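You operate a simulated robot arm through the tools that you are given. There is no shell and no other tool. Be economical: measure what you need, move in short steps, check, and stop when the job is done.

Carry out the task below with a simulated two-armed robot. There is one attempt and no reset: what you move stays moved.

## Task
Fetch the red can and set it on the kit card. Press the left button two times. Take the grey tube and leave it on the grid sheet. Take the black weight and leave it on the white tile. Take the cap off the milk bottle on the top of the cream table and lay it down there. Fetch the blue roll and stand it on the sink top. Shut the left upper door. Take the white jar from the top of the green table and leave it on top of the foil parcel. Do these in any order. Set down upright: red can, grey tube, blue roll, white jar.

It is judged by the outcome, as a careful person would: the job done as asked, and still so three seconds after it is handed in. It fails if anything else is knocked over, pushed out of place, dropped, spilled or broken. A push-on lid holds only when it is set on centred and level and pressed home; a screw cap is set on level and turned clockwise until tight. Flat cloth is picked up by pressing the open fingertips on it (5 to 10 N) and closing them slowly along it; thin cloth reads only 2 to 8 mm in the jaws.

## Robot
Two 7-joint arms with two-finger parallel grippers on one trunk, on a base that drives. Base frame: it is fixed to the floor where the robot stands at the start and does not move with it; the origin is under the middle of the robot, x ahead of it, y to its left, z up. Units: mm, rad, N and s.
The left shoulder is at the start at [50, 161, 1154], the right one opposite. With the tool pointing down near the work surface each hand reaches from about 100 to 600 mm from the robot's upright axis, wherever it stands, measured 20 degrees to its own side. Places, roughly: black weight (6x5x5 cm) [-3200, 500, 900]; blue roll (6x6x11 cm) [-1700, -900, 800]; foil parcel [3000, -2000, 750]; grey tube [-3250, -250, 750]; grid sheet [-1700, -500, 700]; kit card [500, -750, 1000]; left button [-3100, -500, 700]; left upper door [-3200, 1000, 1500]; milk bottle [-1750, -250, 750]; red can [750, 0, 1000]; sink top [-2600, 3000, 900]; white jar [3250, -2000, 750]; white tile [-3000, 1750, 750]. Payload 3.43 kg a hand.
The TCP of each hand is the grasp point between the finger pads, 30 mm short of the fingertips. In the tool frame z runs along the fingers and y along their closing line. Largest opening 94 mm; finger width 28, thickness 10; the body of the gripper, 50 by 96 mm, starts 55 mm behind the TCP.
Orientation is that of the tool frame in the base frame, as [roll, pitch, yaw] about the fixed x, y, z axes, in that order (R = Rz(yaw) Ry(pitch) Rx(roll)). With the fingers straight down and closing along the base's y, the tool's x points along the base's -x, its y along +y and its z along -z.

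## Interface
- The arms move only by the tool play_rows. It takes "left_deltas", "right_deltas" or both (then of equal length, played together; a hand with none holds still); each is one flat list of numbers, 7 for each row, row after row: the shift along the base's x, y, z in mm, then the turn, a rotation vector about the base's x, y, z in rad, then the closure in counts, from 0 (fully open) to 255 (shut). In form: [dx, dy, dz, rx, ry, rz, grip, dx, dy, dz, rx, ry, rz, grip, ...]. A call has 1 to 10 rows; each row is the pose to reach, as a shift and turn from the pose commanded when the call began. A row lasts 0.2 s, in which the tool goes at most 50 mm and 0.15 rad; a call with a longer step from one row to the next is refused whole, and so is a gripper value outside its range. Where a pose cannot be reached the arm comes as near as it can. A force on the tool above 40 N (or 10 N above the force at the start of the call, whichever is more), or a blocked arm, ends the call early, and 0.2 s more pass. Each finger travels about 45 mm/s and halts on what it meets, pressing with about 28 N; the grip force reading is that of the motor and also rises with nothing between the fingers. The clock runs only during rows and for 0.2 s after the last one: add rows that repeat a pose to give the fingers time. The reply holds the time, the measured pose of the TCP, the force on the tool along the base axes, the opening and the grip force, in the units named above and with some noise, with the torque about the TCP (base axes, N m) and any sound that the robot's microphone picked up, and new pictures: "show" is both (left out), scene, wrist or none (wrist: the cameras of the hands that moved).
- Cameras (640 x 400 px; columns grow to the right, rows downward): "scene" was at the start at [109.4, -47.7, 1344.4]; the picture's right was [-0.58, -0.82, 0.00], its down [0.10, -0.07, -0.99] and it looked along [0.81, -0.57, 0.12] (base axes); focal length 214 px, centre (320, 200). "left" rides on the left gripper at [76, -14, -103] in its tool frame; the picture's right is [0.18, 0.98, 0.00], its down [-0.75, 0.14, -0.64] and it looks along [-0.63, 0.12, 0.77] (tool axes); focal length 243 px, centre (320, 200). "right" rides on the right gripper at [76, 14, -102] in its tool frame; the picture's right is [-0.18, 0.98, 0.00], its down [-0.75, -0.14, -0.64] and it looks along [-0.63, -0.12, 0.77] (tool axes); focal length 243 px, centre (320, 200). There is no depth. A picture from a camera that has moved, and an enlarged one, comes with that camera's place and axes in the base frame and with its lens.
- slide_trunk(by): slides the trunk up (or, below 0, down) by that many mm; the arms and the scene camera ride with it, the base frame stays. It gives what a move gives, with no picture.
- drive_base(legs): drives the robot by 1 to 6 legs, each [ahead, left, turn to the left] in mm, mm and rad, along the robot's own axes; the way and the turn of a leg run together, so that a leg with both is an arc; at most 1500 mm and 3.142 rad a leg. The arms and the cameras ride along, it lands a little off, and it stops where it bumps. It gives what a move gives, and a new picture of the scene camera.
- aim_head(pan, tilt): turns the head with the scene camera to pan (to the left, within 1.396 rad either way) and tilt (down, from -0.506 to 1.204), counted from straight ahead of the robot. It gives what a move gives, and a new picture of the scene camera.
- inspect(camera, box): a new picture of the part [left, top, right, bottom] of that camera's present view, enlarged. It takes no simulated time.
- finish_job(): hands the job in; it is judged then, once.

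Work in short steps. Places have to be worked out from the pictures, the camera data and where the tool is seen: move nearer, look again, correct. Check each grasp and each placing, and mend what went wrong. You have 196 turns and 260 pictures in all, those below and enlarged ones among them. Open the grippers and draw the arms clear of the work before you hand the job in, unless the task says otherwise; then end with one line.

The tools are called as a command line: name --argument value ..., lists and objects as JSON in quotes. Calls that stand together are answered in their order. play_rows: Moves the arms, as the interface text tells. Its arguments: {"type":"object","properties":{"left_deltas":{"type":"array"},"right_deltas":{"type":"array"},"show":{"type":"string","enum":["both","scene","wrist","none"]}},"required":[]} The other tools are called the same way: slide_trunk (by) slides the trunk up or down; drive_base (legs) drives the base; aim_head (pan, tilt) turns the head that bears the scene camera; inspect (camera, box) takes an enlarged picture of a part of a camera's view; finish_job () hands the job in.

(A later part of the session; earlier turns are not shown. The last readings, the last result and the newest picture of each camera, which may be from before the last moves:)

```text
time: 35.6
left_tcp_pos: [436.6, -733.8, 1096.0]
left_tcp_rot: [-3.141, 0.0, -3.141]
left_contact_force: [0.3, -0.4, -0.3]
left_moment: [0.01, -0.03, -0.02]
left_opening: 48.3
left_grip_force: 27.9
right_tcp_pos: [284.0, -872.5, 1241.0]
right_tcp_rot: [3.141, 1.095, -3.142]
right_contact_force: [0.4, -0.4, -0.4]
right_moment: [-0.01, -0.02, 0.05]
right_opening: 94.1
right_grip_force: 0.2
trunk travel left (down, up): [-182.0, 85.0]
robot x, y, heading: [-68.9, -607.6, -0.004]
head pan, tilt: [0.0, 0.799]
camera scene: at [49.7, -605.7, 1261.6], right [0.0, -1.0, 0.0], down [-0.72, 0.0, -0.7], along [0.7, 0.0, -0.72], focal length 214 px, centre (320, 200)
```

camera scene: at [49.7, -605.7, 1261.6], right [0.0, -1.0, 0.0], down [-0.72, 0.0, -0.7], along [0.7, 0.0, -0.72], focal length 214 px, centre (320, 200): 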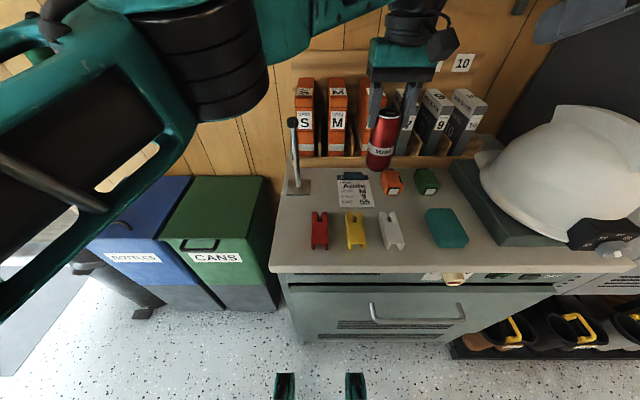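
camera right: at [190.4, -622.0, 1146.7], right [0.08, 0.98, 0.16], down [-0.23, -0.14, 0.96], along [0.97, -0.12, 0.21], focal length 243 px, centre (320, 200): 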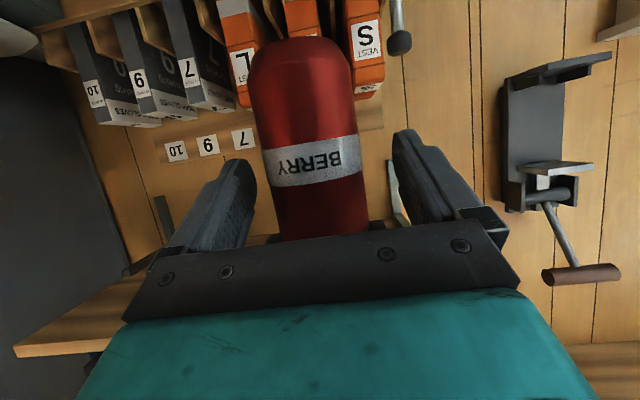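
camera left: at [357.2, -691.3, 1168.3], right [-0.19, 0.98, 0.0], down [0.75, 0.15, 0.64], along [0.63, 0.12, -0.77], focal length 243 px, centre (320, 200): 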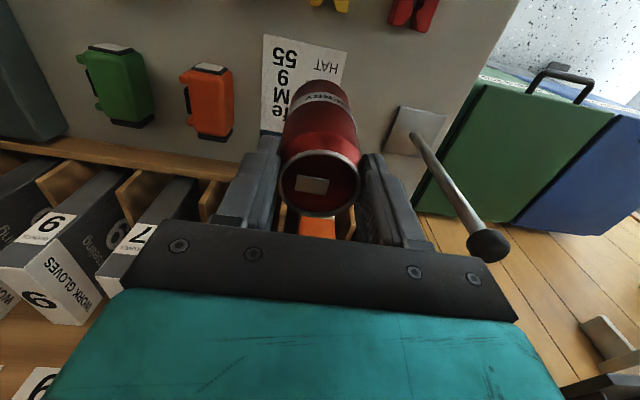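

The card centre is confirmed at [439,-691]. I move over it and lower until contact.

play_rows --left_deltas '[0, 22, 0, 0, 0, 0, 180, 0, 43, 0, 0, 0, 0, 180, 0, 43, -40, 0, 0, 0, 180, 0, 43, -60, 0, 0, 0, 180]' --show "none"

play_rows --left_deltas '[0, 0, -5, 0, 0, 0, 180, 0, 0, -8, 0, 0, 0, 180, 0, 0, -11, 0, 0, 0, 180]'

```text
time: 36.6
left_tcp_pos: [438.5, -690.1, 1035.3]
left_tcp_rot: [-3.137, 0.002, 3.141]
left_contact_force: [0.4, -0.3, -0.9]
left_moment: [0.01, 0.01, 0.01]
left_opening: 47.8
left_grip_force: 28.2
right_tcp_pos: [284.7, -870.9, 1240.9]
right_tcp_rot: [3.141, 1.096, 3.141]
right_contact_force: [-0.5, -1.2, 0.5]
right_moment: [0.0, 0.01, 0.04]
right_opening: 94.0
right_grip_force: 0.0
trunk travel left (down, up): [-182.0, 85.0]
robot x, y, heading: [-73.0, -607.7, 0.003]
head pan, tilt: [0.0, 0.799]
```

```text
time: 37.4
left_tcp_pos: [437.2, -691.1, 1024.4]
left_tcp_rot: [-3.139, 0.001, -3.139]
left_contact_force: [1.0, 0.1, -0.3]
left_moment: [0.0, 0.02, -0.02]
left_opening: 47.7
left_grip_force: 28.0
right_tcp_pos: [286.0, -871.1, 1242.1]
right_tcp_rot: [-3.139, 1.095, -3.141]
right_contact_force: [0.1, 0.0, 0.4]
right_moment: [0.01, 0.01, 0.01]
right_opening: 94.0
right_grip_force: 0.1
trunk travel left (down, up): [-182.0, 85.0]
robot x, y, heading: [-70.2, -606.5, 0.001]
head pan, tilt: [0.0, 0.799]
camera scene: at [49.7, -605.2, 1261.6], right [0.0, -1.0, 0.0], down [-0.72, 0.0, -0.7], along [0.7, 0.0, -0.72], focal length 214 px, centre (320, 200)
camera left: at [360.4, -706.6, 1127.6], right [-0.19, 0.98, 0.0], down [0.75, 0.14, 0.64], along [0.63, 0.12, -0.77], focal length 243 px, centre (320, 200)
```

scene: 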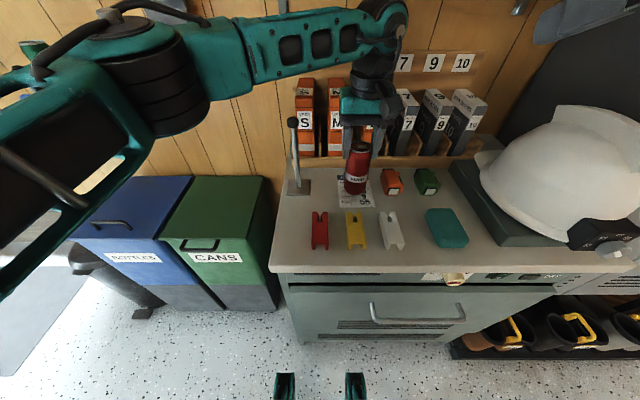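
left: 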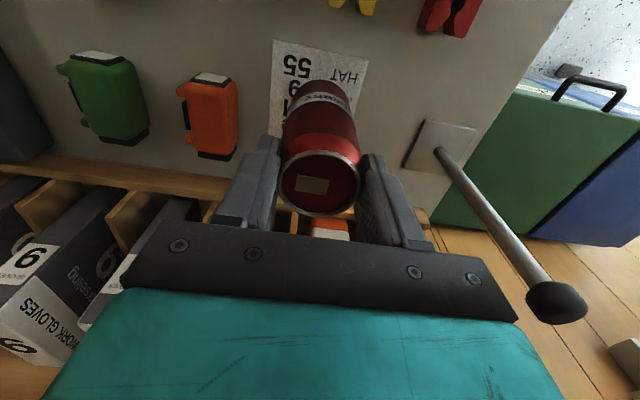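

It's centred. I keep lowering in 3 mm steps to feel contact.

play_rows --left_deltas '[0, 0, -3, 0, 0, 0, 180, 0, 0, -5, 0, 0, 0, 180, 0, 0, -7, 0, 0, 0, 180, 0, 0, -7, 0, 0, 0, 180]' --show "none"

```text
time: 38.4
left_tcp_pos: [437.1, -690.0, 1017.9]
left_tcp_rot: [-3.137, 0.001, -3.141]
left_contact_force: [-0.1, -0.5, -0.1]
left_moment: [-0.02, 0.01, -0.03]
left_opening: 47.9
left_grip_force: 27.7
right_tcp_pos: [285.9, -870.5, 1240.5]
right_tcp_rot: [-3.141, 1.096, -3.14]
right_contact_force: [0.1, 0.8, -0.4]
right_moment: [-0.03, 0.0, -0.03]
right_opening: 93.8
right_grip_force: 0.0
trunk travel left (down, up): [-182.0, 85.0]
robot x, y, heading: [-71.9, -608.0, 0.004]
head pan, tilt: [0.0, 0.799]
```

play_rows --left_deltas '[0, 0, -2, 0, 0, 0, 180, 0, 0, -4, 0, 0, 0, 180, 0, 0, -6, 0, 0, 0, 180, 0, 0, -8, 0, 0, 0, 180]' --show "wrist"

```text
time: 39.4
left_tcp_pos: [438.1, -691.0, 1010.8]
left_tcp_rot: [-3.137, 0.001, -3.14]
left_contact_force: [-0.1, -0.4, 0.0]
left_moment: [-0.02, 0.03, -0.01]
left_opening: 47.8
left_grip_force: 27.8
right_tcp_pos: [286.2, -871.3, 1241.8]
right_tcp_rot: [3.141, 1.095, -3.142]
right_contact_force: [0.3, 0.6, 0.6]
right_moment: [0.03, -0.03, 0.01]
right_opening: 94.1
right_grip_force: 0.2
trunk travel left (down, up): [-182.0, 85.0]
robot x, y, heading: [-70.7, -605.5, -0.002]
head pan, tilt: [0.0, 0.799]
camera left: at [361.0, -706.5, 1112.7], right [-0.19, 0.98, 0.0], down [0.75, 0.14, 0.64], along [0.63, 0.12, -0.77], focal length 243 px, centre (320, 200)
```

left: 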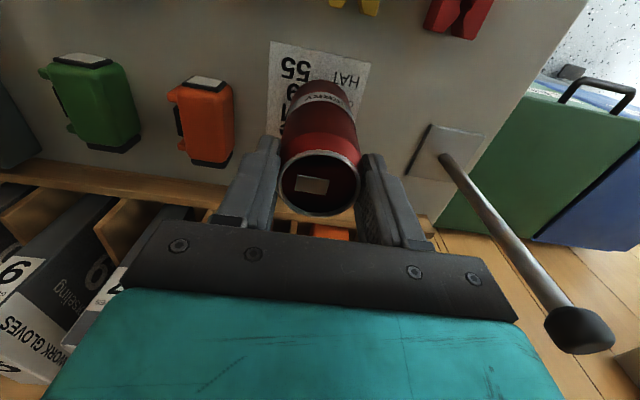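

There's no contact yet, so I continue.

play_rows --left_deltas '[0, 0, -2, 0, 0, 0, 180, 0, 0, -4, 0, 0, 0, 180, 0, 0, -6, 0, 0, 0, 180, 0, 0, -8, 0, 0, 0, 180]' --show "none"

inspect --camera "scene" --box '[300, 120, 440, 230]'

```text
time: 40.4
left_tcp_pos: [437.8, -690.9, 1003.7]
left_tcp_rot: [-3.138, 0.001, -3.138]
left_contact_force: [0.7, -1.2, 2.6]
left_moment: [-0.06, -0.03, -0.04]
left_opening: 47.9
left_grip_force: 28.1
right_tcp_pos: [285.4, -870.6, 1240.7]
right_tcp_rot: [-3.141, 1.096, -3.14]
right_contact_force: [0.7, -0.2, -0.1]
right_moment: [-0.02, 0.0, 0.0]
right_opening: 93.9
right_grip_force: 0.0
trunk travel left (down, up): [-182.0, 85.0]
robot x, y, heading: [-69.0, -607.0, 0.004]
head pan, tilt: [0.0, 0.799]
```

```text
3.64 times, centred on (370, 175) of scene
camera zoom: at [49.4, -605.3, 1261.6], right [0.0, -1.0, 0.0], down [-0.72, 0.0, -0.7], along [0.7, 0.0, -0.72], focal length 780 px, centre (138, 291)
```

zoom: 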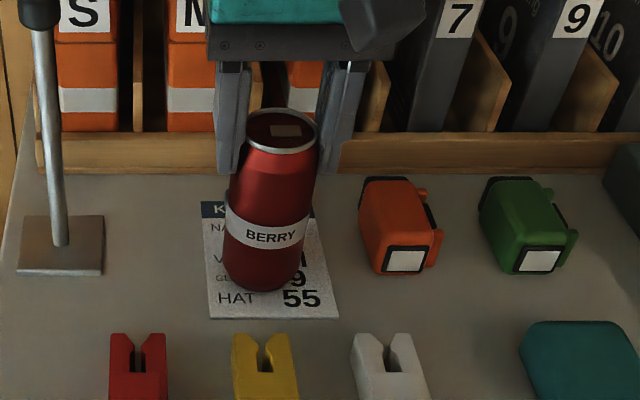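

Contact is felt with a +2.6 N reading. I release and rise.

play_rows --left_deltas '[0, 0, -1, 0, 0, 0, 180, 0, 0, -1, 0, 0, 0, 120, 0, 0, -1, 0, 0, 0, 60, 0, 0, -1, 0, 0, 0, 40, 0, 0, 30, 0, 0, 0, 40, 0, 0, 75, 0, 0, 0, 40, 0, 0, 120, 0, 0, 0, 0, -30, 30, 150, 0, 0, 0, 0, -60, 70, 160, 0, 0, 0, 0]'

```text
refused: row 8 steps farther than a row can; nothing moved
```

play_rows --left_deltas '[0, 0, -1, 0, 0, 0, 180, 0, 0, -1, 0, 0, 0, 120, 0, 0, -1, 0, 0, 0, 60, 0, 0, -1, 0, 0, 0, 40, 0, 0, 30, 0, 0, 0, 40, 0, 0, 75, 0, 0, 0, 40, 0, 0, 120, 0, 0, 0, 0, -20, 20, 150, 0, 0, 0, 0, -50, 50, 160, 0, 0, 0, 0]'

```text
time: 42.4
left_tcp_pos: [383.3, -632.4, 1173.9]
left_tcp_rot: [-3.123, 0.019, -3.13]
left_contact_force: [-2.0, 2.2, 1.9]
left_moment: [-0.12, -0.18, -0.02]
left_opening: 94.2
left_grip_force: 0.0
right_tcp_pos: [277.9, -866.0, 1247.4]
right_tcp_rot: [-3.13, 1.107, -3.132]
right_contact_force: [-2.3, 1.4, 1.5]
right_moment: [-0.07, 0.03, -0.07]
right_opening: 93.9
right_grip_force: 0.0
trunk travel left (down, up): [-182.0, 85.0]
robot x, y, heading: [-69.6, -607.4, 0.002]
head pan, tilt: [0.0, 0.799]
camera scene: at [42.5, -600.2, 1264.8], right [0.0, -1.0, 0.0], down [-0.71, -0.01, -0.7], along [0.7, 0.0, -0.71], focal length 214 px, centre (320, 200)
camera left: at [304.7, -648.2, 1275.0], right [-0.2, 0.98, -0.02], down [0.74, 0.16, 0.65], along [0.64, 0.11, -0.76], focal length 243 px, centre (320, 200)
```

scene: 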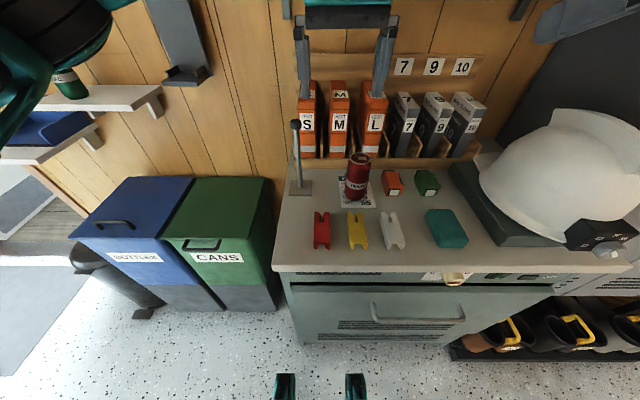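
left: 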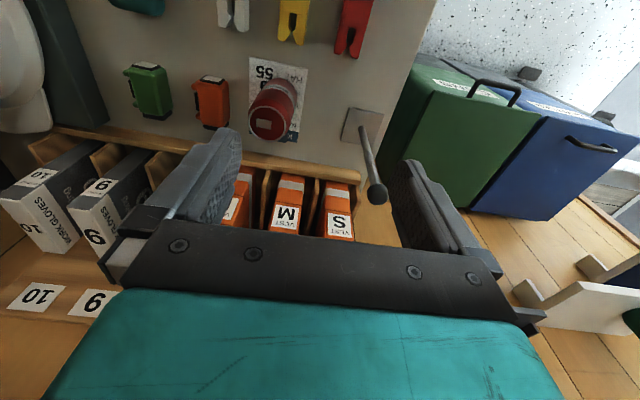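

The can stands on the card. The body seems to have rocked slightly, so I check whether the left elbow touched something on the can shelf.

aim_head --pan 0.6 --tilt 0.5

```text
time: 43.4
left_tcp_pos: [389.0, -641.5, 1159.9]
left_tcp_rot: [-3.139, 0.002, -3.139]
left_contact_force: [0.2, 0.2, 0.4]
left_moment: [-0.04, -0.03, -0.01]
left_opening: 94.1
left_grip_force: 0.1
right_tcp_pos: [285.4, -871.4, 1241.9]
right_tcp_rot: [-3.141, 1.096, -3.14]
right_contact_force: [1.1, 0.2, 0.5]
right_moment: [-0.02, 0.04, -0.01]
right_opening: 94.2
right_grip_force: 0.0
trunk travel left (down, up): [-182.0, 85.0]
robot x, y, heading: [-72.1, -607.0, -0.004]
head pan, tilt: [0.6, 0.499]
camera scene: at [44.3, -554.0, 1287.5], right [0.56, -0.83, 0.0], down [-0.4, -0.27, -0.88], along [0.72, 0.5, -0.48], focal length 214 px, centre (320, 200)
```

scene: 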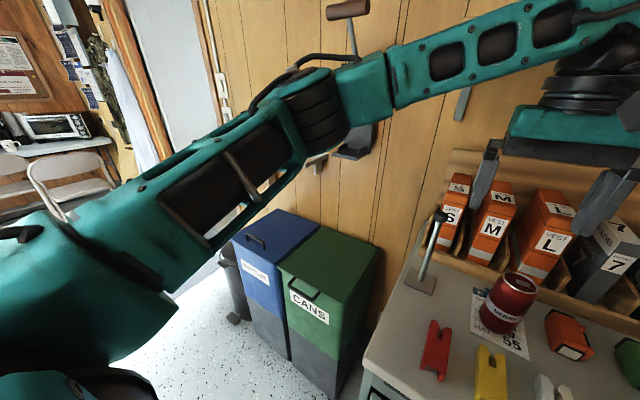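

It was only transient rocking. I retract the left arm back toward the body and recheck the green can.

play_rows --left_deltas '[-25, 10, 15, 0, 0, 0, 0, -50, 20, 30, 0, 0, 0, 0, -75, 40, 45, 0, 0, 0, 0, -95, 70, 60, 0, 0, 0, 0, -110, 105, 70, 0, 0, 0, 0, -120, 145, 80, 0, 0, 0, 0, -120, 185, 90, 0, 0, 0, 0, -120, 225, 100, 0, 0, 0, 0]' --show "scene"

```text
time: 45.2
left_tcp_pos: [266.8, -413.6, 1263.5]
left_tcp_rot: [-3.141, 0.003, -3.139]
left_contact_force: [-0.1, 0.1, -0.1]
left_moment: [0.0, -0.02, 0.04]
left_opening: 94.1
left_grip_force: 0.1
right_tcp_pos: [284.2, -869.2, 1241.7]
right_tcp_rot: [-3.139, 1.096, -3.14]
right_contact_force: [0.1, 0.3, 0.0]
right_moment: [0.0, -0.02, -0.02]
right_opening: 94.0
right_grip_force: 0.1
trunk travel left (down, up): [-182.0, 85.0]
robot x, y, heading: [-69.4, -607.2, -0.002]
head pan, tilt: [0.6, 0.499]
camera scene: at [43.6, -553.2, 1287.6], right [0.57, -0.82, 0.0], down [-0.39, -0.27, -0.88], along [0.72, 0.5, -0.48], focal length 214 px, centre (320, 200)
```

scene: 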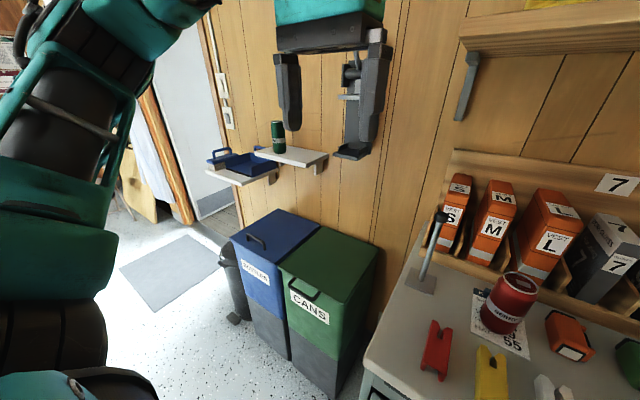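

The can is done. I retract the right arm upright and back off, then look around for the other areas.

play_rows --right_deltas '[-5, 0, 10, 0, 0.14, 0, 0, -10, 0, 20, 0, 0.28, 0, 0, -20, 0, 30, 0, 0.42, 0, 0, -30, 0, 40, 0, 0.56, 0, 0, -40, 0, 50, 0, 0.7, 0, 0, -50, 0, 60, 0, 0.84, 0, 0, -60, 0, 70, 0, 0.98, 0, 0, -60, 0, 70, 0, 1.096, 0, 0]' --show "none"

drive_base --legs '[[-350, 0, 0], [0, 0, 1.0]]'

```text
time: 47.0
left_tcp_pos: [268.9, -412.4, 1262.5]
left_tcp_rot: [-3.138, 0.002, -3.139]
left_contact_force: [0.6, 0.2, -0.2]
left_moment: [0.01, 0.0, 0.04]
left_opening: 94.2
left_grip_force: 0.1
right_tcp_pos: [224.7, -869.9, 1311.2]
right_tcp_rot: [3.141, -0.003, -3.141]
right_contact_force: [-1.0, 0.0, -0.2]
right_moment: [0.03, 0.0, -0.02]
right_opening: 94.0
right_grip_force: 0.0
trunk travel left (down, up): [-182.0, 85.0]
robot x, y, heading: [-70.2, -608.6, 0.0]
head pan, tilt: [0.6, 0.499]
```

```text
time: 51.7
left_tcp_pos: [-390.4, -218.9, 1262.5]
left_tcp_rot: [-3.137, 0.001, -2.158]
left_contact_force: [0.1, -0.6, 0.1]
left_moment: [0.04, -0.01, -0.02]
left_opening: 93.9
left_grip_force: 0.0
right_tcp_pos: [-33.3, -507.2, 1311.6]
right_tcp_rot: [-3.141, -0.001, -2.159]
right_contact_force: [-0.2, -0.9, 0.7]
right_moment: [-0.02, 0.01, -0.01]
right_opening: 93.9
right_grip_force: 0.0
trunk travel left (down, up): [-182.0, 85.0]
robot x, y, heading: [-415.9, -607.2, 0.987]
head pan, tilt: [0.6, 0.499]
camera scene: at [-395.4, -480.7, 1287.6], right [1.0, 0.01, 0.0], down [0.01, -0.48, -0.88], along [-0.01, 0.88, -0.48], focal length 214 px, centre (320, 200)
```

scene: 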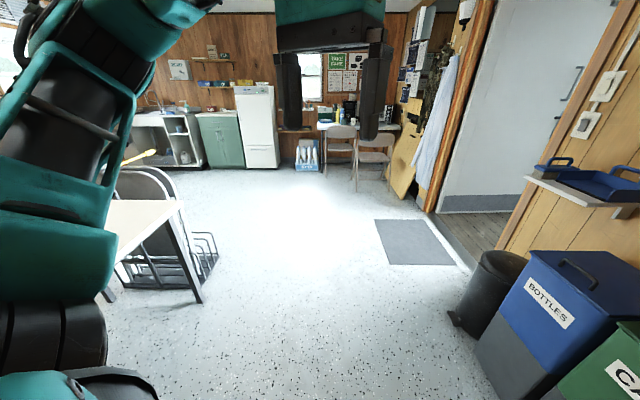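

It's a large room with a doorway at the right. I keep turning to survey.

aim_head --pan 1.35 --tilt 0.3

drive_base --legs '[[0, 0, 1.5]]'

aim_head --pan 0.3 --tilt 0.3

```text
time: 52.8
left_tcp_pos: [-389.9, -218.7, 1263.0]
left_tcp_rot: [-3.137, 0.001, -2.158]
left_contact_force: [-0.2, 0.8, -0.1]
left_moment: [-0.04, 0.04, -0.02]
left_opening: 94.0
left_grip_force: 0.0
right_tcp_pos: [-33.3, -507.5, 1310.5]
right_tcp_rot: [-3.14, 0.0, -2.158]
right_contact_force: [0.6, 0.9, 0.6]
right_moment: [0.0, 0.0, -0.01]
right_opening: 94.1
right_grip_force: 0.0
trunk travel left (down, up): [-182.0, 85.0]
robot x, y, heading: [-414.2, -606.2, 0.978]
head pan, tilt: [1.349, 0.3]
camera scene: at [-458.5, -504.0, 1305.9], right [0.72, 0.69, 0.0], down [0.2, -0.21, -0.96], along [-0.66, 0.69, -0.3], focal length 214 px, centre (320, 200)
```

scene: 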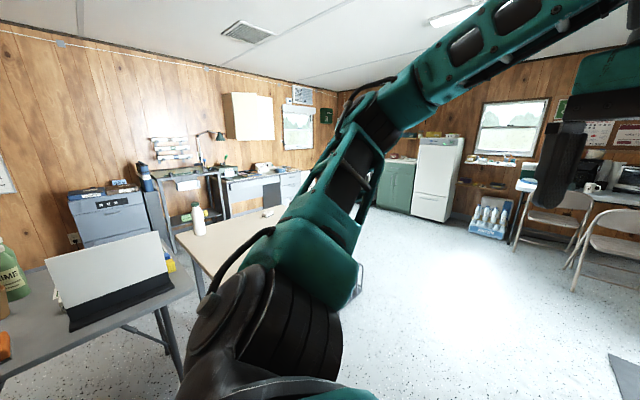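

```text
time: 56.9
left_tcp_pos: [-800.0, -550.4, 1262.4]
left_tcp_rot: [-3.138, 0.002, -0.667]
left_contact_force: [0.4, -1.1, 0.2]
left_moment: [0.01, -0.03, 0.0]
left_opening: 93.9
left_grip_force: 0.0
right_tcp_pos: [-485.6, -218.2, 1312.2]
right_tcp_rot: [-3.14, 0.001, -0.667]
right_contact_force: [0.7, 1.0, -0.6]
right_moment: [0.01, 0.04, 0.01]
right_opening: 94.0
right_grip_force: 0.0
trunk travel left (down, up): [-182.0, 85.0]
robot x, y, heading: [-420.0, -604.5, 2.471]
head pan, tilt: [1.349, 0.3]
camera scene: at [-520.3, -639.1, 1306.0], right [-0.63, 0.78, 0.0], down [0.23, 0.19, -0.96], along [-0.74, -0.6, -0.3], focal length 214 px, centre (320, 200)
```

scene: 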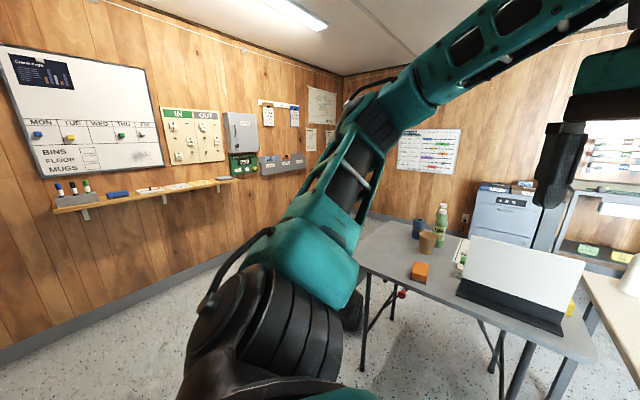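

```text
time: 58.2
left_tcp_pos: [-800.5, -549.3, 1262.0]
left_tcp_rot: [-3.14, 0.001, -0.667]
left_contact_force: [0.2, -0.2, -0.3]
left_moment: [0.0, 0.0, 0.02]
left_opening: 94.1
left_grip_force: 0.0
right_tcp_pos: [-483.5, -218.0, 1310.6]
right_tcp_rot: [3.142, 0.0, -0.67]
right_contact_force: [0.4, -0.2, 0.1]
right_moment: [0.0, 0.03, -0.02]
right_opening: 94.2
right_grip_force: 0.1
trunk travel left (down, up): [-182.0, 85.0]
robot x, y, heading: [-416.8, -607.2, 2.469]
head pan, tilt: [0.3, 0.3]
camera scene: at [-534.9, -546.7, 1306.0], right [0.36, 0.93, 0.0], down [0.28, -0.11, -0.96], along [-0.89, 0.34, -0.3], focal length 214 px, centre (320, 200)
```

scene: 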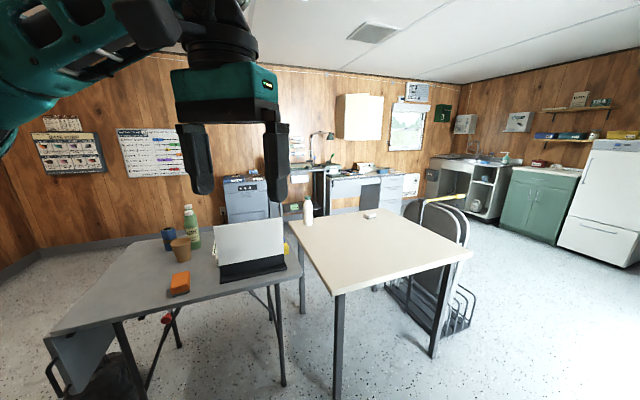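

I have a map now: the cream table spans about x -1800..-1100, y -270..470, and the grey table is beside it. The machine and desk are on the far wall. I drive round the chair rack (y≈1650) to the aisle behind the tables.

drive_base --legs '[[0, 0, 0.67], [0, -1500, 0], [0, -750, 0]]'

aim_head --pan 0.3 --tilt 0.35

```text
time: 79.9
left_tcp_pos: [-788.1, 1449.2, 1263.3]
left_tcp_rot: [-3.139, 0.001, 0.02]
left_contact_force: [0.2, 0.5, 0.0]
left_moment: [0.04, 0.04, -0.03]
left_opening: 93.9
left_grip_force: 0.1
right_tcp_pos: [-755.6, 1905.1, 1310.3]
right_tcp_rot: [3.14, -0.001, 0.018]
right_contact_force: [0.4, 1.0, 0.5]
right_moment: [0.01, -0.01, 0.0]
right_opening: 94.1
right_grip_force: 0.1
trunk travel left (down, up): [-182.0, 85.0]
robot x, y, heading: [-454.1, 1653.9, -3.119]
head pan, tilt: [0.3, 0.3]
camera scene: at [-584.0, 1621.7, 1306.0], right [-0.32, 0.95, 0.0], down [0.28, 0.09, -0.96], along [-0.91, -0.3, -0.3], focal length 214 px, centre (320, 200)
```

scene: 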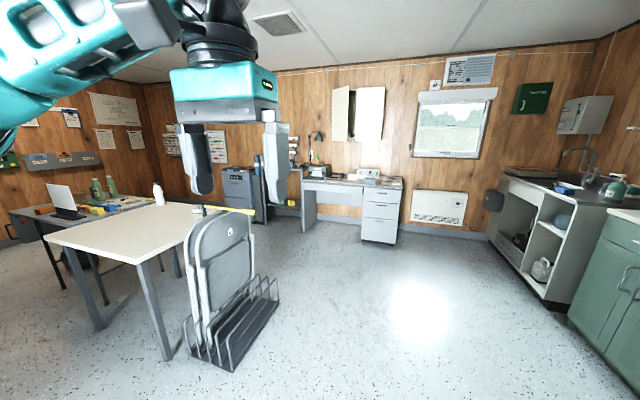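

```text
time: 80.6
left_tcp_pos: [-788.3, 1449.1, 1262.8]
left_tcp_rot: [-3.138, 0.003, 0.023]
left_contact_force: [0.0, -0.2, -0.5]
left_moment: [-0.02, 0.01, -0.01]
left_opening: 93.8
left_grip_force: 0.0
right_tcp_pos: [-753.7, 1906.5, 1310.7]
right_tcp_rot: [-3.139, -0.001, 0.017]
right_contact_force: [0.1, -0.4, 0.3]
right_moment: [-0.01, 0.05, 0.01]
right_opening: 94.1
right_grip_force: 0.1
trunk travel left (down, up): [-182.0, 85.0]
robot x, y, heading: [-458.7, 1652.6, -3.117]
head pan, tilt: [0.3, 0.351]
camera scene: at [-583.7, 1621.7, 1301.3], right [-0.32, 0.95, 0.0], down [0.33, 0.11, -0.94], along [-0.89, -0.3, -0.34], focal length 214 px, centre (320, 200)
```

scene: 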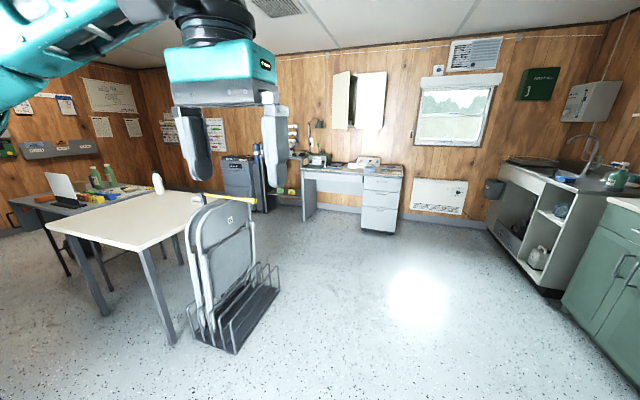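

The path is clear. I drive to the aisle in front of the desk and look.

drive_base --legs '[[1500, 0, 0], [150, 500, 0]]'

aim_head --pan 0.0 --tilt 0.2

```text
time: 92.4
left_tcp_pos: [-2387.5, 898.7, 1261.5]
left_tcp_rot: [-3.139, 0.003, 0.036]
left_contact_force: [0.7, 0.0, 0.5]
left_moment: [0.01, 0.04, -0.01]
left_opening: 94.4
left_grip_force: 0.0
right_tcp_pos: [-2360.1, 1356.0, 1310.8]
right_tcp_rot: [-3.141, -0.001, 0.035]
right_contact_force: [0.6, 0.3, 0.4]
right_moment: [0.0, 0.01, 0.01]
right_opening: 94.0
right_grip_force: 0.0
trunk travel left (down, up): [-182.0, 85.0]
robot x, y, heading: [-2056.0, 1099.5, -3.105]
head pan, tilt: [0.3, 0.351]
camera scene: at [-2185.6, 1074.0, 1301.2], right [-0.33, 0.94, 0.0], down [0.32, 0.11, -0.94], along [-0.89, -0.31, -0.34], focal length 214 px, centre (320, 200)
```

scene: 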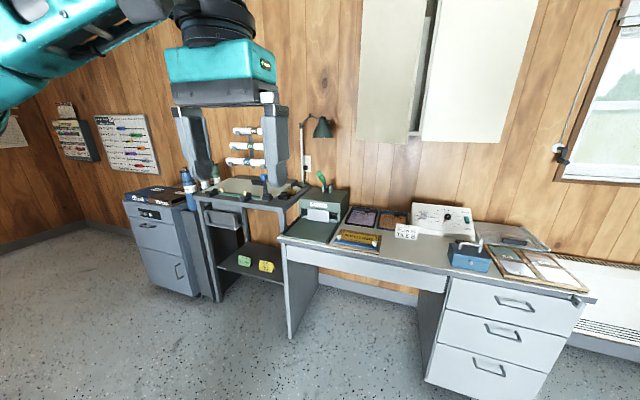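

```text
time: 93.2
left_tcp_pos: [-2387.7, 899.3, 1262.5]
left_tcp_rot: [-3.138, 0.002, 0.038]
left_contact_force: [-0.4, -0.3, 0.3]
left_moment: [0.05, 0.01, -0.02]
left_opening: 94.0
left_grip_force: 0.1
right_tcp_pos: [-2360.4, 1355.4, 1311.0]
right_tcp_rot: [-3.14, 0.001, 0.036]
right_contact_force: [0.2, 0.6, 1.1]
right_moment: [0.0, 0.0, 0.0]
right_opening: 93.7
right_grip_force: 0.1
trunk travel left (down, up): [-182.0, 85.0]
robot x, y, heading: [-2056.2, 1103.6, -3.104]
head pan, tilt: [0.0, 0.201]
camera scene: at [-2190.8, 1101.4, 1315.2], right [-0.04, 1.0, 0.0], down [0.2, 0.01, -0.98], along [-0.98, -0.04, -0.2], focal length 214 px, centre (320, 200)
```

scene: 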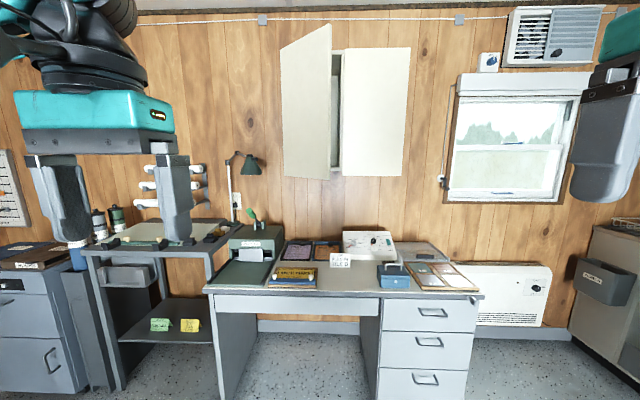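

The left upper door is ajar about 40°, hinged on its left. I zoom in on the desk and stand.

inspect --camera "scene" --box '[70, 180, 290, 320]'

inspect --camera "scene" --box '[260, 210, 490, 350]'

```text
2.86 times, centred on (180, 250) of scene
camera zoom: at [-2190.8, 1101.4, 1315.2], right [-0.04, 1.0, 0.0], down [0.2, 0.01, -0.98], along [-0.98, -0.04, -0.2], focal length 613 px, centre (720, 57)
```

zoom: 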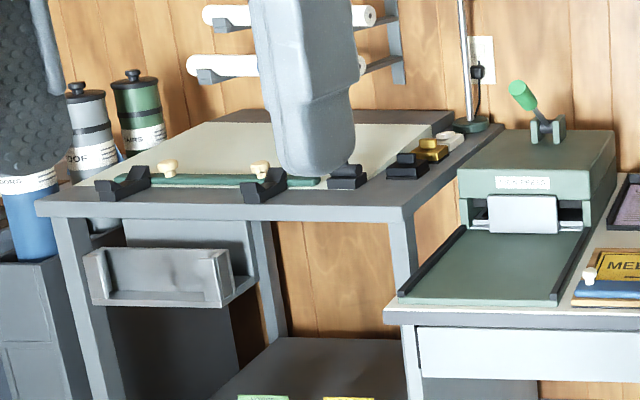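

```text
2.78 times, centred on (375, 280) of scene
camera zoom: at [-2190.8, 1101.4, 1315.2], right [-0.04, 1.0, 0.0], down [0.2, 0.01, -0.98], along [-0.98, -0.04, -0.2], focal length 597 px, centre (167, -23)
```

zoom: 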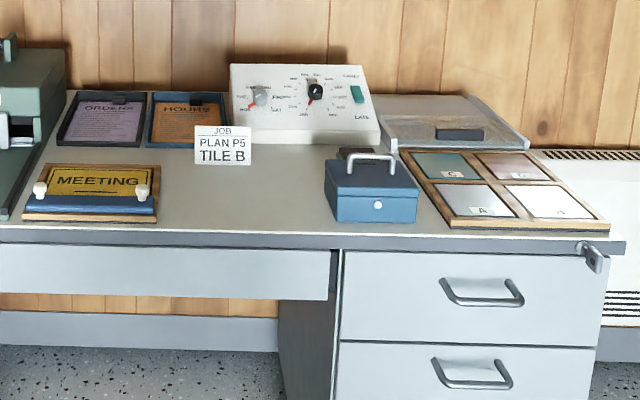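

The black weight is on the stand at about [-3187,510], and the tile frame with A–D is on the desk's right end. I do the door first and drive closer.

drive_base --legs '[[480, 130, -0.037]]'

aim_head --pan 0.0 --tilt -0.1

```text
time: 96.1
left_tcp_pos: [-2871.8, 769.4, 1262.3]
left_tcp_rot: [-3.138, 0.0, 0.006]
left_contact_force: [-0.3, -0.2, 0.8]
left_moment: [0.01, 0.0, 0.03]
left_opening: 93.9
left_grip_force: 0.0
right_tcp_pos: [-2831.3, 1226.3, 1309.9]
right_tcp_rot: [3.14, 0.002, 0.003]
right_contact_force: [-0.5, 0.3, 0.5]
right_moment: [0.03, -0.03, -0.01]
right_opening: 93.9
right_grip_force: 0.1
trunk travel left (down, up): [-182.0, 85.0]
robot x, y, heading: [-2534.2, 964.9, -3.136]
head pan, tilt: [0.0, 0.201]
camera scene: at [-2668.4, 966.2, 1315.2], right [0.0, 1.0, 0.0], down [0.2, 0.0, -0.98], along [-0.98, 0.0, -0.2], focal length 214 px, centre (320, 200)
```

scene: 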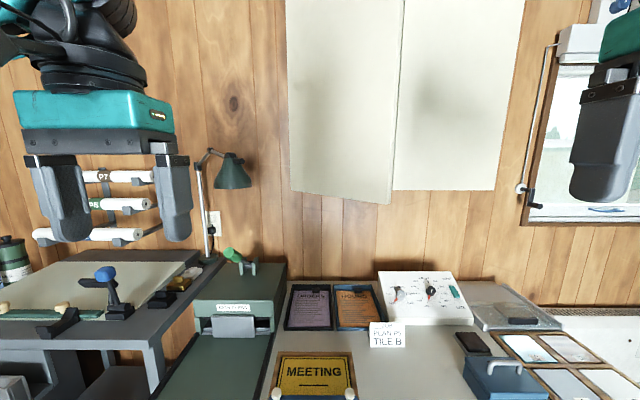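

```text
time: 96.9
left_tcp_pos: [-2870.7, 769.7, 1261.0]
left_tcp_rot: [-3.138, 0.001, 0.006]
left_contact_force: [-0.4, 0.1, 0.7]
left_moment: [-0.02, -0.01, 0.01]
left_opening: 94.2
left_grip_force: 0.1
right_tcp_pos: [-2829.4, 1225.8, 1311.2]
right_tcp_rot: [3.141, -0.001, 0.005]
right_contact_force: [0.2, -0.8, -0.2]
right_moment: [-0.01, -0.01, 0.0]
right_opening: 94.1
right_grip_force: 0.1
trunk travel left (down, up): [-182.0, 85.0]
robot x, y, heading: [-2532.7, 964.3, -3.136]
head pan, tilt: [0.0, -0.099]
camera scene: at [-2662.0, 966.4, 1342.5], right [0.0, 1.0, 0.0], down [-0.1, 0.0, -1.0], along [-1.0, 0.0, 0.1], focal length 214 px, centre (320, 200)
```

scene: 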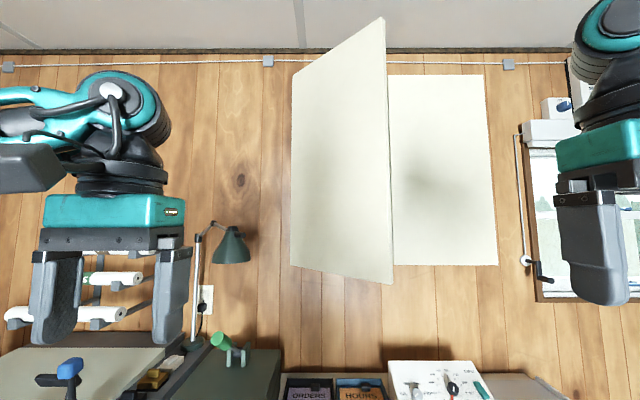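

The door's near bottom corner is at about [-3090,1106,1219], with its hinge at [-3283,884]. I turn the right hand to point forward, closed, and move up 120 mm.

play_rows --right_deltas '[0, -15, 0, 0, 0.14, 0, 100, 0, -30, 0, 0, 0.28, 0, 200, 0, -45, 0, 0, 0.42, 0, 255, 0, -60, 0, 0, 0.56, 0, 255, 0, -75, 0, 0, 0.7, 0, 255, 0, -90, 0, 0, 0.84, 0, 255, 0, -105, 0, 0, 0.98, 0, 255, 0, -120, 0, 0, 1.12, 0, 255, 0, -125, 0, 0, 1.26, 0, 255]' --show "none"

drive_base --legs '[[110, 0, 0]]'

```text
time: 98.9
left_tcp_pos: [-2869.8, 769.5, 1262.2]
left_tcp_rot: [-3.137, 0.001, 0.005]
left_contact_force: [0.3, 0.0, -0.3]
left_moment: [0.01, 0.02, -0.04]
left_opening: 94.0
left_grip_force: 0.1
right_tcp_pos: [-2829.2, 1100.6, 1310.8]
right_tcp_rot: [-3.132, 1.263, 0.013]
right_contact_force: [0.1, 0.4, 0.6]
right_moment: [-0.01, 0.03, -0.03]
right_opening: 0.0
right_grip_force: 27.9
trunk travel left (down, up): [-182.0, 85.0]
robot x, y, heading: [-2531.9, 966.2, -3.133]
head pan, tilt: [0.0, -0.099]
```

```text
time: 100.1
left_tcp_pos: [-2977.4, 768.8, 1262.8]
left_tcp_rot: [-3.139, 0.0, 0.005]
left_contact_force: [-0.7, -0.3, 0.1]
left_moment: [-0.04, 0.0, -0.01]
left_opening: 94.0
left_grip_force: 0.1
right_tcp_pos: [-2937.4, 1099.6, 1311.9]
right_tcp_rot: [-3.127, 1.261, 0.015]
right_contact_force: [-0.2, 0.0, -0.2]
right_moment: [0.01, 0.01, -0.02]
right_opening: 0.0
right_grip_force: 28.0
trunk travel left (down, up): [-182.0, 85.0]
robot x, y, heading: [-2642.7, 963.7, -3.137]
head pan, tilt: [0.0, -0.099]
camera scene: at [-2769.5, 965.6, 1342.4], right [-0.01, 1.0, 0.0], down [-0.1, 0.0, -1.0], along [-1.0, -0.01, 0.1], focal length 214 px, centre (320, 200)
```

scene: 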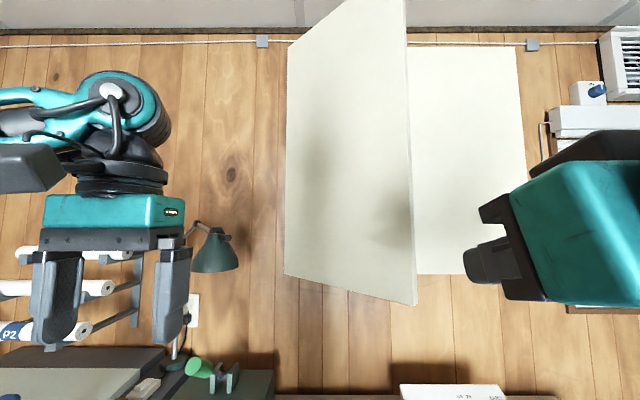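

I push the door shut, following its arc.

play_rows --right_deltas '[-45, -12, 0, 0, 0, 0, 255, -90, -20, 0, 0, 0, 0, 255, -130, -20, 0, 0, 0, 0, 255, -155, -15, 0, 0, 0, 0, 255, -180, -5, 0, 0, 0, 0, 255, -205, 5, 0, 0, 0, 0, 255, -230, 15, 0, 0, 0, 0, 255, -255, 22, 0, 0, 0, 0, 255, -280, 28, 0, 0, 0, 0, 255, -295, 30, 0, 0, 0, 0, 255]' --show "scene"

```text
time: 102.3
left_tcp_pos: [-2976.7, 768.7, 1262.1]
left_tcp_rot: [-3.137, 0.002, 0.006]
left_contact_force: [-0.1, -0.5, 0.5]
left_moment: [-0.01, 0.02, -0.02]
left_opening: 93.9
left_grip_force: 0.1
right_tcp_pos: [-3231.9, 1131.3, 1311.2]
right_tcp_rot: [-3.13, 1.26, 0.014]
right_contact_force: [-0.6, -0.4, -1.0]
right_moment: [0.01, 0.0, -0.01]
right_opening: 0.0
right_grip_force: 28.2
trunk travel left (down, up): [-182.0, 85.0]
robot x, y, heading: [-2638.6, 964.5, -3.143]
head pan, tilt: [0.0, -0.099]
camera scene: at [-2768.7, 965.6, 1342.5], right [-0.01, 1.0, 0.0], down [-0.1, 0.0, -1.0], along [-1.0, -0.01, 0.1], focal length 214 px, centre (320, 200)
```

scene: 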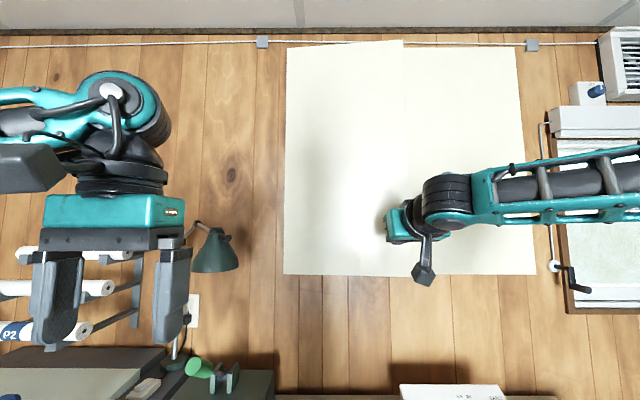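

It's nearly shut. I push further until resistance.

play_rows --right_deltas '[-10, 2, 0, 0, 0, 0, 255, -20, 2, 0, 0, 0, 0, 255, -28, 2, 0, 0, 0, 0, 255, -36, 2, 0, 0, 0, 0, 255, -44, 2, 0, 0, 0, 0, 255, -52, 2, 0, 0, 0, 0, 255]' --show "scene"

```text
time: 103.3
left_tcp_pos: [-2972.5, 770.5, 1262.5]
left_tcp_rot: [-3.14, 0.007, 0.006]
left_contact_force: [0.1, 0.4, 0.1]
left_moment: [0.01, 0.0, -0.02]
left_opening: 93.7
left_grip_force: 0.0
right_tcp_pos: [-3257.2, 1132.5, 1310.8]
right_tcp_rot: [-3.129, 1.256, 0.015]
right_contact_force: [25.8, 3.2, 0.2]
right_moment: [0.14, 0.1, -0.13]
right_opening: 0.2
right_grip_force: 27.8
trunk travel left (down, up): [-182.0, 85.0]
robot x, y, heading: [-2638.2, 964.1, -3.136]
head pan, tilt: [0.0, -0.099]
stopped in row 5 (right hand): the force on the tool passed its limit at 47 N (the readings are from after the stop); the commanded pose is now the measured one
camera scene: at [-2762.8, 966.8, 1343.1], right [0.0, 1.0, 0.0], down [-0.1, 0.0, -0.99], along [-0.99, 0.0, 0.1], focal length 214 px, centre (320, 200)
```

scene: 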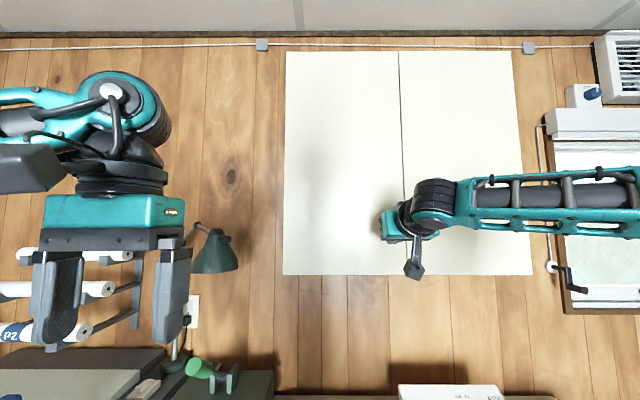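

The door is shut. I retract the right hand, untilt it, and strafe left toward the weight.

play_rows --right_deltas '[45, 0, 0, 0, 0, 0, 255, 90, 0, 0, 0, -0.14, 0, 255, 135, 10, 0, 0, -0.28, 0, 200, 180, 25, 0, 0, -0.42, 0, 150, 220, 40, 0, 0, -0.56, 0, 100, 255, 55, 0, 0, -0.7, 0, 50, 280, 70, 0, 0, -0.84, 0, 0, 290, 85, 0, 0, -0.98, 0, 0, 295, 100, 0, 0, -1.12, 0, 0, 300, 110, 0, 0, -1.256, 0, 0]' --show "none"

drive_base --legs '[[0, 250, 0]]'

aim_head --pan 0.3 --tilt 0.6

```text
time: 105.5
left_tcp_pos: [-2977.5, 768.5, 1262.7]
left_tcp_rot: [-3.138, 0.003, 0.006]
left_contact_force: [0.0, -0.8, 0.5]
left_moment: [0.02, 0.0, -0.03]
left_opening: 94.2
left_grip_force: 0.1
right_tcp_pos: [-2963.9, 1241.3, 1307.1]
right_tcp_rot: [3.138, -0.007, 0.007]
right_contact_force: [-0.3, 0.4, 0.2]
right_moment: [0.02, 0.01, 0.02]
right_opening: 93.9
right_grip_force: 0.1
trunk travel left (down, up): [-182.0, 85.0]
robot x, y, heading: [-2639.9, 963.9, -3.139]
head pan, tilt: [0.0, -0.099]
```

```text
time: 108.3
left_tcp_pos: [-2973.1, 519.1, 1262.4]
left_tcp_rot: [-3.14, 0.002, 0.009]
left_contact_force: [0.9, -1.0, -0.7]
left_moment: [0.04, -0.03, -0.01]
left_opening: 93.9
left_grip_force: 0.0
right_tcp_pos: [-2963.0, 991.0, 1309.0]
right_tcp_rot: [3.139, -0.004, 0.01]
right_contact_force: [0.0, -0.8, 0.3]
right_moment: [0.03, 0.01, -0.02]
right_opening: 94.0
right_grip_force: 0.0
trunk travel left (down, up): [-182.0, 85.0]
robot x, y, heading: [-2640.1, 712.6, -3.136]
head pan, tilt: [0.0, -0.099]
camera scene: at [-2766.3, 716.2, 1342.5], right [-0.01, 1.0, 0.0], down [-0.1, 0.0, -1.0], along [-0.99, -0.01, 0.1], focal length 214 px, centre (320, 200)
```

scene: 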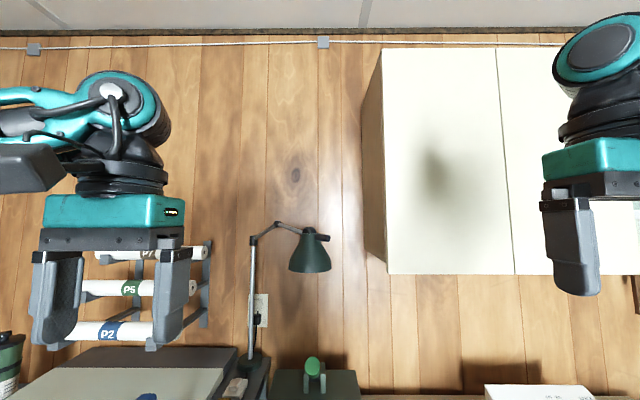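

```text
time: 109.4
left_tcp_pos: [-2974.6, 519.0, 1262.2]
left_tcp_rot: [-3.139, 0.001, 0.009]
left_contact_force: [0.6, -0.3, -0.5]
left_moment: [0.04, 0.01, 0.02]
left_opening: 94.2
left_grip_force: 0.1
right_tcp_pos: [-2962.7, 991.1, 1308.1]
right_tcp_rot: [3.14, -0.002, 0.009]
right_contact_force: [-0.4, -0.4, 0.4]
right_moment: [0.04, 0.02, 0.01]
right_opening: 94.0
right_grip_force: 0.1
trunk travel left (down, up): [-182.0, 85.0]
robot x, y, heading: [-2635.5, 714.7, -3.136]
head pan, tilt: [0.3, 0.6]
camera scene: at [-2763.5, 690.3, 1278.5], right [-0.3, 0.95, 0.0], down [0.54, 0.17, -0.83], along [-0.79, -0.25, -0.56], focal length 214 px, centre (320, 200)
```

scene: 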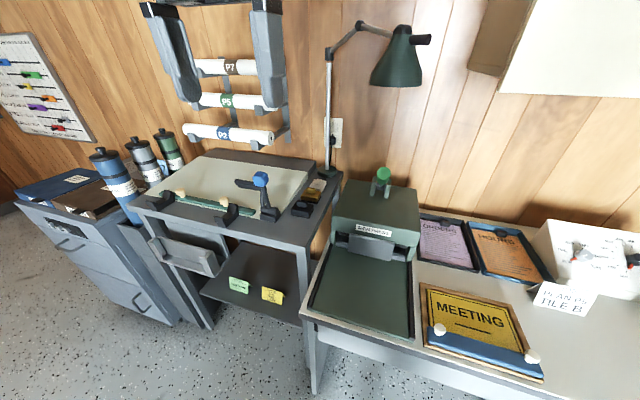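

I check the left wrist camera to locate the weight.

inspect --camera "left" --box '[0, 0, 640, 400]'

inspect --camera "scene" --box '[200, 140, 360, 240]'

```text
1.00 times, centred on (320, 200) of left (not enlarged: the box is as wide or as high as the picture)
camera zoom: at [-2898.5, 532.0, 1365.3], right [0.19, -0.98, 0.0], down [-0.75, -0.15, 0.64], along [-0.63, -0.12, -0.77], focal length 243 px, centre (320, 200)
```

zoom: 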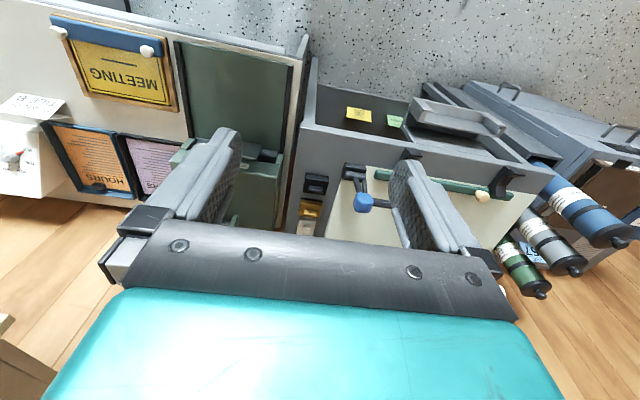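

```text
4.00 times, centred on (280, 190) of scene
camera zoom: at [-2763.5, 690.3, 1278.5], right [-0.3, 0.95, 0.0], down [0.54, 0.17, -0.83], along [-0.79, -0.25, -0.56], focal length 858 px, centre (480, 240)
```

zoom: 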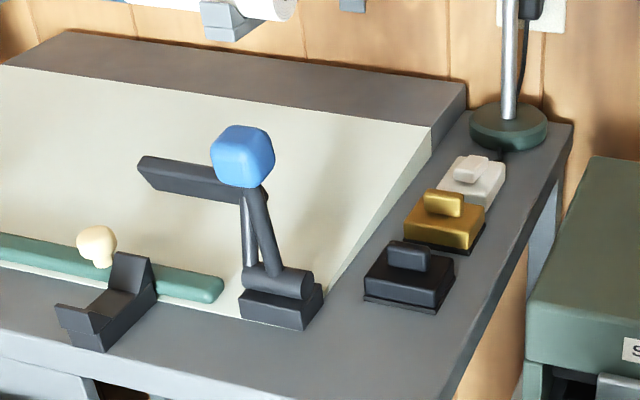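

I estimate the weight at [-3215,490,~920]. I move the left hand above it and look again.

play_rows --left_deltas '[-40, -6, -10, 0, 0, 0, 0, -80, -12, -30, 0, 0, 0, 0, -120, -18, -55, 0, 0, 0, 0, -155, -24, -85, 0, 0, 0, 0, -190, -28, -110, 0, 0, 0, 0, -205, -28, -130, 0, 0, 0, 0, -205, -28, -130, 0, 0, 0, 0]' --show "wrist"

```text
time: 111.0
left_tcp_pos: [-3181.0, 490.9, 1130.2]
left_tcp_rot: [-3.138, 0.0, 0.008]
left_contact_force: [-0.2, -0.7, -0.3]
left_moment: [-0.01, 0.01, -0.05]
left_opening: 94.1
left_grip_force: 0.1
right_tcp_pos: [-2963.0, 990.5, 1308.4]
right_tcp_rot: [3.14, -0.004, 0.008]
right_contact_force: [0.5, 0.2, 0.0]
right_moment: [0.0, -0.03, 0.01]
right_opening: 93.9
right_grip_force: 0.1
trunk travel left (down, up): [-182.0, 85.0]
robot x, y, heading: [-2641.3, 711.4, -3.136]
head pan, tilt: [0.3, 0.6]
camera left: at [-3104.3, 505.2, 1233.1], right [0.19, -0.98, 0.0], down [-0.75, -0.15, 0.64], along [-0.63, -0.12, -0.77], focal length 243 px, centre (320, 200)
```

left: 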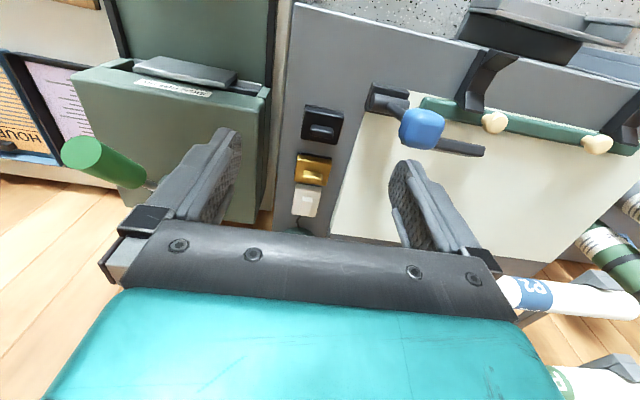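

Refined, the weight is at about [-3256,475] with its top at about 870. I move above it and down.

play_rows --left_deltas '[-30, -8, -10, 0, 0, 0, 30, -60, -14, -30, 0, 0, 0, 30, -75, -16, -60, 0, 0, 0, 30, -75, -16, -90, 0, 0, 0, 30, -75, -16, -120, 0, 0, 0, 30, -75, -16, -120, 0, 0, 0, 30]'

```text
time: 112.4
left_tcp_pos: [-3255.9, 477.3, 1013.1]
left_tcp_rot: [-3.139, 0.001, 0.009]
left_contact_force: [0.2, 0.0, -0.4]
left_moment: [0.01, -0.03, 0.03]
left_opening: 83.0
left_grip_force: 0.1
right_tcp_pos: [-2963.3, 991.9, 1308.8]
right_tcp_rot: [3.14, -0.002, 0.009]
right_contact_force: [-0.2, -0.8, -0.1]
right_moment: [0.0, -0.01, 0.01]
right_opening: 94.2
right_grip_force: 0.0
trunk travel left (down, up): [-182.0, 85.0]
robot x, y, heading: [-2639.5, 714.7, -3.134]
head pan, tilt: [0.3, 0.6]
camera scene: at [-2763.4, 690.4, 1278.5], right [-0.3, 0.95, 0.0], down [0.54, 0.17, -0.83], along [-0.79, -0.25, -0.56], focal length 214 px, centre (320, 200)
camera left: at [-3179.2, 489.9, 1114.9], right [0.19, -0.98, 0.0], down [-0.75, -0.15, 0.64], along [-0.63, -0.12, -0.77], focal length 243 px, centre (320, 200)
```

scene: 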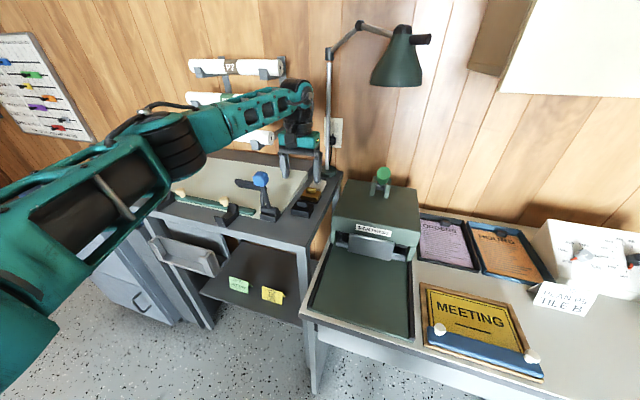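
left: 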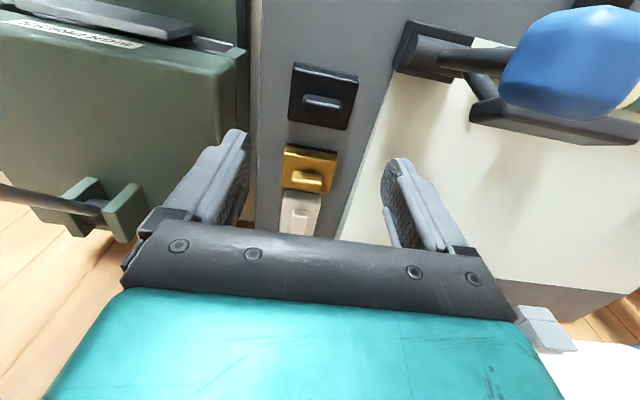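

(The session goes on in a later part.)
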